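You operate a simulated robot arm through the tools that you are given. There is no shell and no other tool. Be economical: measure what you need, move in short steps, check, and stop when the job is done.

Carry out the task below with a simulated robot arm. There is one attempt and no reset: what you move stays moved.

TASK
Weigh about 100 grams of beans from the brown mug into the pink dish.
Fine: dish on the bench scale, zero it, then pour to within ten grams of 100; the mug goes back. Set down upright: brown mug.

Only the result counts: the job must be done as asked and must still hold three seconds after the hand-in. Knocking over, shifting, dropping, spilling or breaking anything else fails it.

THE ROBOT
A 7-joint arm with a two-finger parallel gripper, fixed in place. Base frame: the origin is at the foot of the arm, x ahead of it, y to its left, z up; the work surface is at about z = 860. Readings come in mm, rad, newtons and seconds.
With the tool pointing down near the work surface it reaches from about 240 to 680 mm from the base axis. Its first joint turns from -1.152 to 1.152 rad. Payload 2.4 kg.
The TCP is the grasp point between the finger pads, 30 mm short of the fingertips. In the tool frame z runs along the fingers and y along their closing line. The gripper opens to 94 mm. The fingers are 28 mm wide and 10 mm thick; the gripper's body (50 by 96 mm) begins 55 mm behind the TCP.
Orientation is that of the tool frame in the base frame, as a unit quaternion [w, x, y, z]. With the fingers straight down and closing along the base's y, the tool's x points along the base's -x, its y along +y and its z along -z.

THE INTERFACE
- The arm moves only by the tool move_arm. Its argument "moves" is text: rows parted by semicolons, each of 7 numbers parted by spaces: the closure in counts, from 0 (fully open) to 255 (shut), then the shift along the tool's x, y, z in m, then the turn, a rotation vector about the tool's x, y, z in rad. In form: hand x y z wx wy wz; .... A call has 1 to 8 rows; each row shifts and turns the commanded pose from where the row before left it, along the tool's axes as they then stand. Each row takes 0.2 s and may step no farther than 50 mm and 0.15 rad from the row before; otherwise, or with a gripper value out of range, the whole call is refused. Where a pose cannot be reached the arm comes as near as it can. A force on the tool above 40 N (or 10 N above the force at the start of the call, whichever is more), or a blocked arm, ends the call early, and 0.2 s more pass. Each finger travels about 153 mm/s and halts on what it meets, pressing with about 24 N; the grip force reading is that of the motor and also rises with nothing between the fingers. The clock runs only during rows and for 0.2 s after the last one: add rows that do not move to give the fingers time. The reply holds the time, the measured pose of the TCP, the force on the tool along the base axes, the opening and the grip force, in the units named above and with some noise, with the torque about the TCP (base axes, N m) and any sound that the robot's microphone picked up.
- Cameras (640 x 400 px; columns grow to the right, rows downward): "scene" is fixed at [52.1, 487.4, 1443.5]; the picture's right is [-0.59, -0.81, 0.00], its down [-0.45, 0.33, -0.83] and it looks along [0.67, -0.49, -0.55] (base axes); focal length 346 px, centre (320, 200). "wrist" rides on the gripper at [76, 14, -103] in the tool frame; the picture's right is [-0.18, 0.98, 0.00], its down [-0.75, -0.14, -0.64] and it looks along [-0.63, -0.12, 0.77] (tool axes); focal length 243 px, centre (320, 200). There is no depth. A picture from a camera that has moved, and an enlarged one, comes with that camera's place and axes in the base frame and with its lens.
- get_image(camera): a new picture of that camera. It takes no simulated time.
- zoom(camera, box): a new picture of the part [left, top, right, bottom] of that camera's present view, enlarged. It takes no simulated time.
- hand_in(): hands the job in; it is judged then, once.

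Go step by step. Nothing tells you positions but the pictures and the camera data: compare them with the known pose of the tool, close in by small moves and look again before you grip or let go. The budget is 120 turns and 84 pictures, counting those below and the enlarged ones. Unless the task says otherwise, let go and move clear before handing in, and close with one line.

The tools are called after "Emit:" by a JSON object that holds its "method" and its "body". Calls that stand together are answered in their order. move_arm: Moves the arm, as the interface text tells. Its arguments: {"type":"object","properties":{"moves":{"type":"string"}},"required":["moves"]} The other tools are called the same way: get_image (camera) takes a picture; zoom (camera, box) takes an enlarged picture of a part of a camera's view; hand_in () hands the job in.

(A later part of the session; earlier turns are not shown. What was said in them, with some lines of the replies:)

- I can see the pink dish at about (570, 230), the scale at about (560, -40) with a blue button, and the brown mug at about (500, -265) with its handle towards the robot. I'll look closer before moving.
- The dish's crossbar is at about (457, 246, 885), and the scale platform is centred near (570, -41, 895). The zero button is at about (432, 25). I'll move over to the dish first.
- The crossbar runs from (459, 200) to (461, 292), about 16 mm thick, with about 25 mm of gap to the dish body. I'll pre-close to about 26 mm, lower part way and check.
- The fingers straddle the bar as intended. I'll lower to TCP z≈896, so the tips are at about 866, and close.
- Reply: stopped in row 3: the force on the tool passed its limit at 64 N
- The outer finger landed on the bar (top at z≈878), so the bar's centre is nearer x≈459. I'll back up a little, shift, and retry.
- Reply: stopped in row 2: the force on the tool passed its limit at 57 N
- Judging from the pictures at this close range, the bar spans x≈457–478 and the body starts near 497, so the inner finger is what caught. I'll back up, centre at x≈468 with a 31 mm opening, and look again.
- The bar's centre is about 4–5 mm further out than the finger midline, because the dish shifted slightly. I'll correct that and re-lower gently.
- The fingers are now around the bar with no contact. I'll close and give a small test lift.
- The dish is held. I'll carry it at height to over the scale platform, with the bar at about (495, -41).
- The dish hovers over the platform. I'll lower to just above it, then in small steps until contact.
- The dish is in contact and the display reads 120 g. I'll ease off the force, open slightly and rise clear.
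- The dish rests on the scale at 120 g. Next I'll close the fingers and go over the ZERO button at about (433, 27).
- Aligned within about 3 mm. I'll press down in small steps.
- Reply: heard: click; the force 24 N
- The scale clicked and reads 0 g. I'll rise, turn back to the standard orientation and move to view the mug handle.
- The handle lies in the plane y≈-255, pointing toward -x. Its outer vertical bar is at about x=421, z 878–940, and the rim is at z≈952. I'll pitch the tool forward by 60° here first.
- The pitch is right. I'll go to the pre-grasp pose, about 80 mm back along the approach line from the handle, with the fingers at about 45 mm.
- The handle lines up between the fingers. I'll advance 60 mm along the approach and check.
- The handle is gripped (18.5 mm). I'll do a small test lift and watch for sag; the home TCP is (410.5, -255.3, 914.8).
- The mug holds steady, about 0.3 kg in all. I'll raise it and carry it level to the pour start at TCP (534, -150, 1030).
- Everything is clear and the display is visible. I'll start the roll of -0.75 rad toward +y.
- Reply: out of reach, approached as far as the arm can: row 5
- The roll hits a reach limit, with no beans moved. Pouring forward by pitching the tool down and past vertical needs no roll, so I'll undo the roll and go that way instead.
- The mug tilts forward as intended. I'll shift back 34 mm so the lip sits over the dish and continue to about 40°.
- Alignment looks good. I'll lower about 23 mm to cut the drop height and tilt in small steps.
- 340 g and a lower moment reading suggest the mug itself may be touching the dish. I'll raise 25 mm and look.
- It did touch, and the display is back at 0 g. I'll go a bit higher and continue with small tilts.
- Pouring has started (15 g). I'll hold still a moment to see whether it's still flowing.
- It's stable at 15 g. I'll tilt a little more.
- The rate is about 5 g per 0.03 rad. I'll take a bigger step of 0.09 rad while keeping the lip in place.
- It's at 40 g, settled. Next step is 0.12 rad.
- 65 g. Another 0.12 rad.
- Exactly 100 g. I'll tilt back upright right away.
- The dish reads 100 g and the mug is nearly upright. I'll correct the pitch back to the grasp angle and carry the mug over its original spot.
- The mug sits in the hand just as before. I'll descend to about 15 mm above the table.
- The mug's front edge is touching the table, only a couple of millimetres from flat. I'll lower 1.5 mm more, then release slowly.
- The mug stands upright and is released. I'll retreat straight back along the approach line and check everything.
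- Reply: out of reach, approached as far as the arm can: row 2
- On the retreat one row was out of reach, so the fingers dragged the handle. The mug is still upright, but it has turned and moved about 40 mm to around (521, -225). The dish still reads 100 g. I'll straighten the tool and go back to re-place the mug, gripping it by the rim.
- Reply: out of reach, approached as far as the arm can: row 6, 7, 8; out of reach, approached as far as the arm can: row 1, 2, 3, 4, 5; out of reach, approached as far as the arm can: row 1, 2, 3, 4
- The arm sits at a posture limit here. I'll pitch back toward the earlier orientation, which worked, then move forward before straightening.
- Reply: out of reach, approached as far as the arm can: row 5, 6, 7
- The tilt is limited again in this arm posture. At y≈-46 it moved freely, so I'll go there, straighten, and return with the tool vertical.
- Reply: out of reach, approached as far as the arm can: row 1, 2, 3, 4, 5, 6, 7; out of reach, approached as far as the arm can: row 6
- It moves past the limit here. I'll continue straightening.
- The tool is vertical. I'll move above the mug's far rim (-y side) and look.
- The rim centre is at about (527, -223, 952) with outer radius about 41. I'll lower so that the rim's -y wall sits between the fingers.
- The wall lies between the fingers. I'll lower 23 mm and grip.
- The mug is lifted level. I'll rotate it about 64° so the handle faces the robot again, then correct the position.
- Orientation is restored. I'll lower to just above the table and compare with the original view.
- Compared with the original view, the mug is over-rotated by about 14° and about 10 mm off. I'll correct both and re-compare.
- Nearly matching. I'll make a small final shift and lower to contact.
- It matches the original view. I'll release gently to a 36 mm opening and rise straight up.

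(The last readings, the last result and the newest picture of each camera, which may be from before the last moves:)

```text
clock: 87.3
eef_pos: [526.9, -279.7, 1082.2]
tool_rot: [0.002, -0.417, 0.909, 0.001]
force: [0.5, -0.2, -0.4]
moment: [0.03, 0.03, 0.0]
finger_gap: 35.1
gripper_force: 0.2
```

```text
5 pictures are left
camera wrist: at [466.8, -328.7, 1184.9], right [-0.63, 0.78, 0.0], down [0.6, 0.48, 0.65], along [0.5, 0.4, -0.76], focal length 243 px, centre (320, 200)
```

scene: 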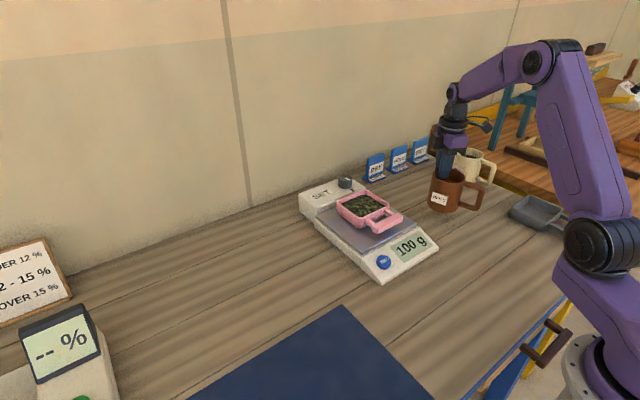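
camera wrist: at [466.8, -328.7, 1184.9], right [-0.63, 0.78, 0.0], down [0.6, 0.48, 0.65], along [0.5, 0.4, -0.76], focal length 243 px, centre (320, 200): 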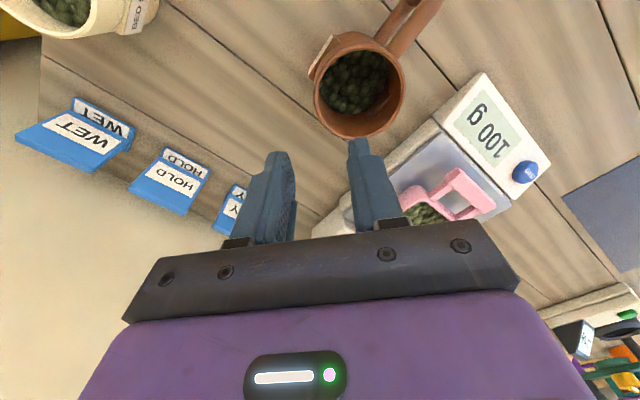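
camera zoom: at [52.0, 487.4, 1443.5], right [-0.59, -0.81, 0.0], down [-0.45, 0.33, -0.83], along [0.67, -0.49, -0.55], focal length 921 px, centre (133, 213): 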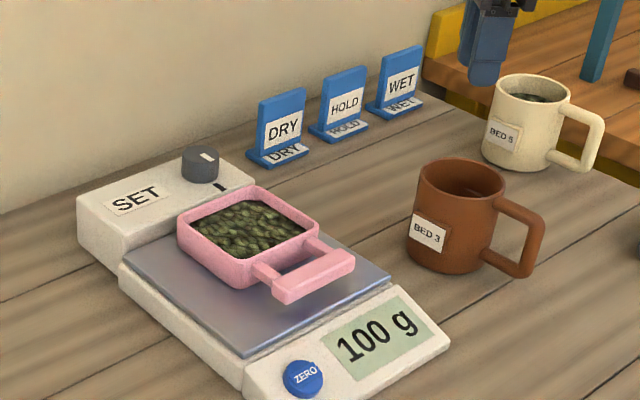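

The scale reads 100 g with the dish on it, the mug stands upright at its original spot, and the gripper is clear. I see no spilled beans, so I'm handing in.

Emit:
{"method": "hand_in", "body": {}}

```text
The job is handed in.
```

I poured beans from the brown mug into the pink dish until the zeroed scale read 100 g. On the way back I dragged the mug about 40 mm by accident, so I re-placed it; it now stands upright and matches its original position in the camera view.
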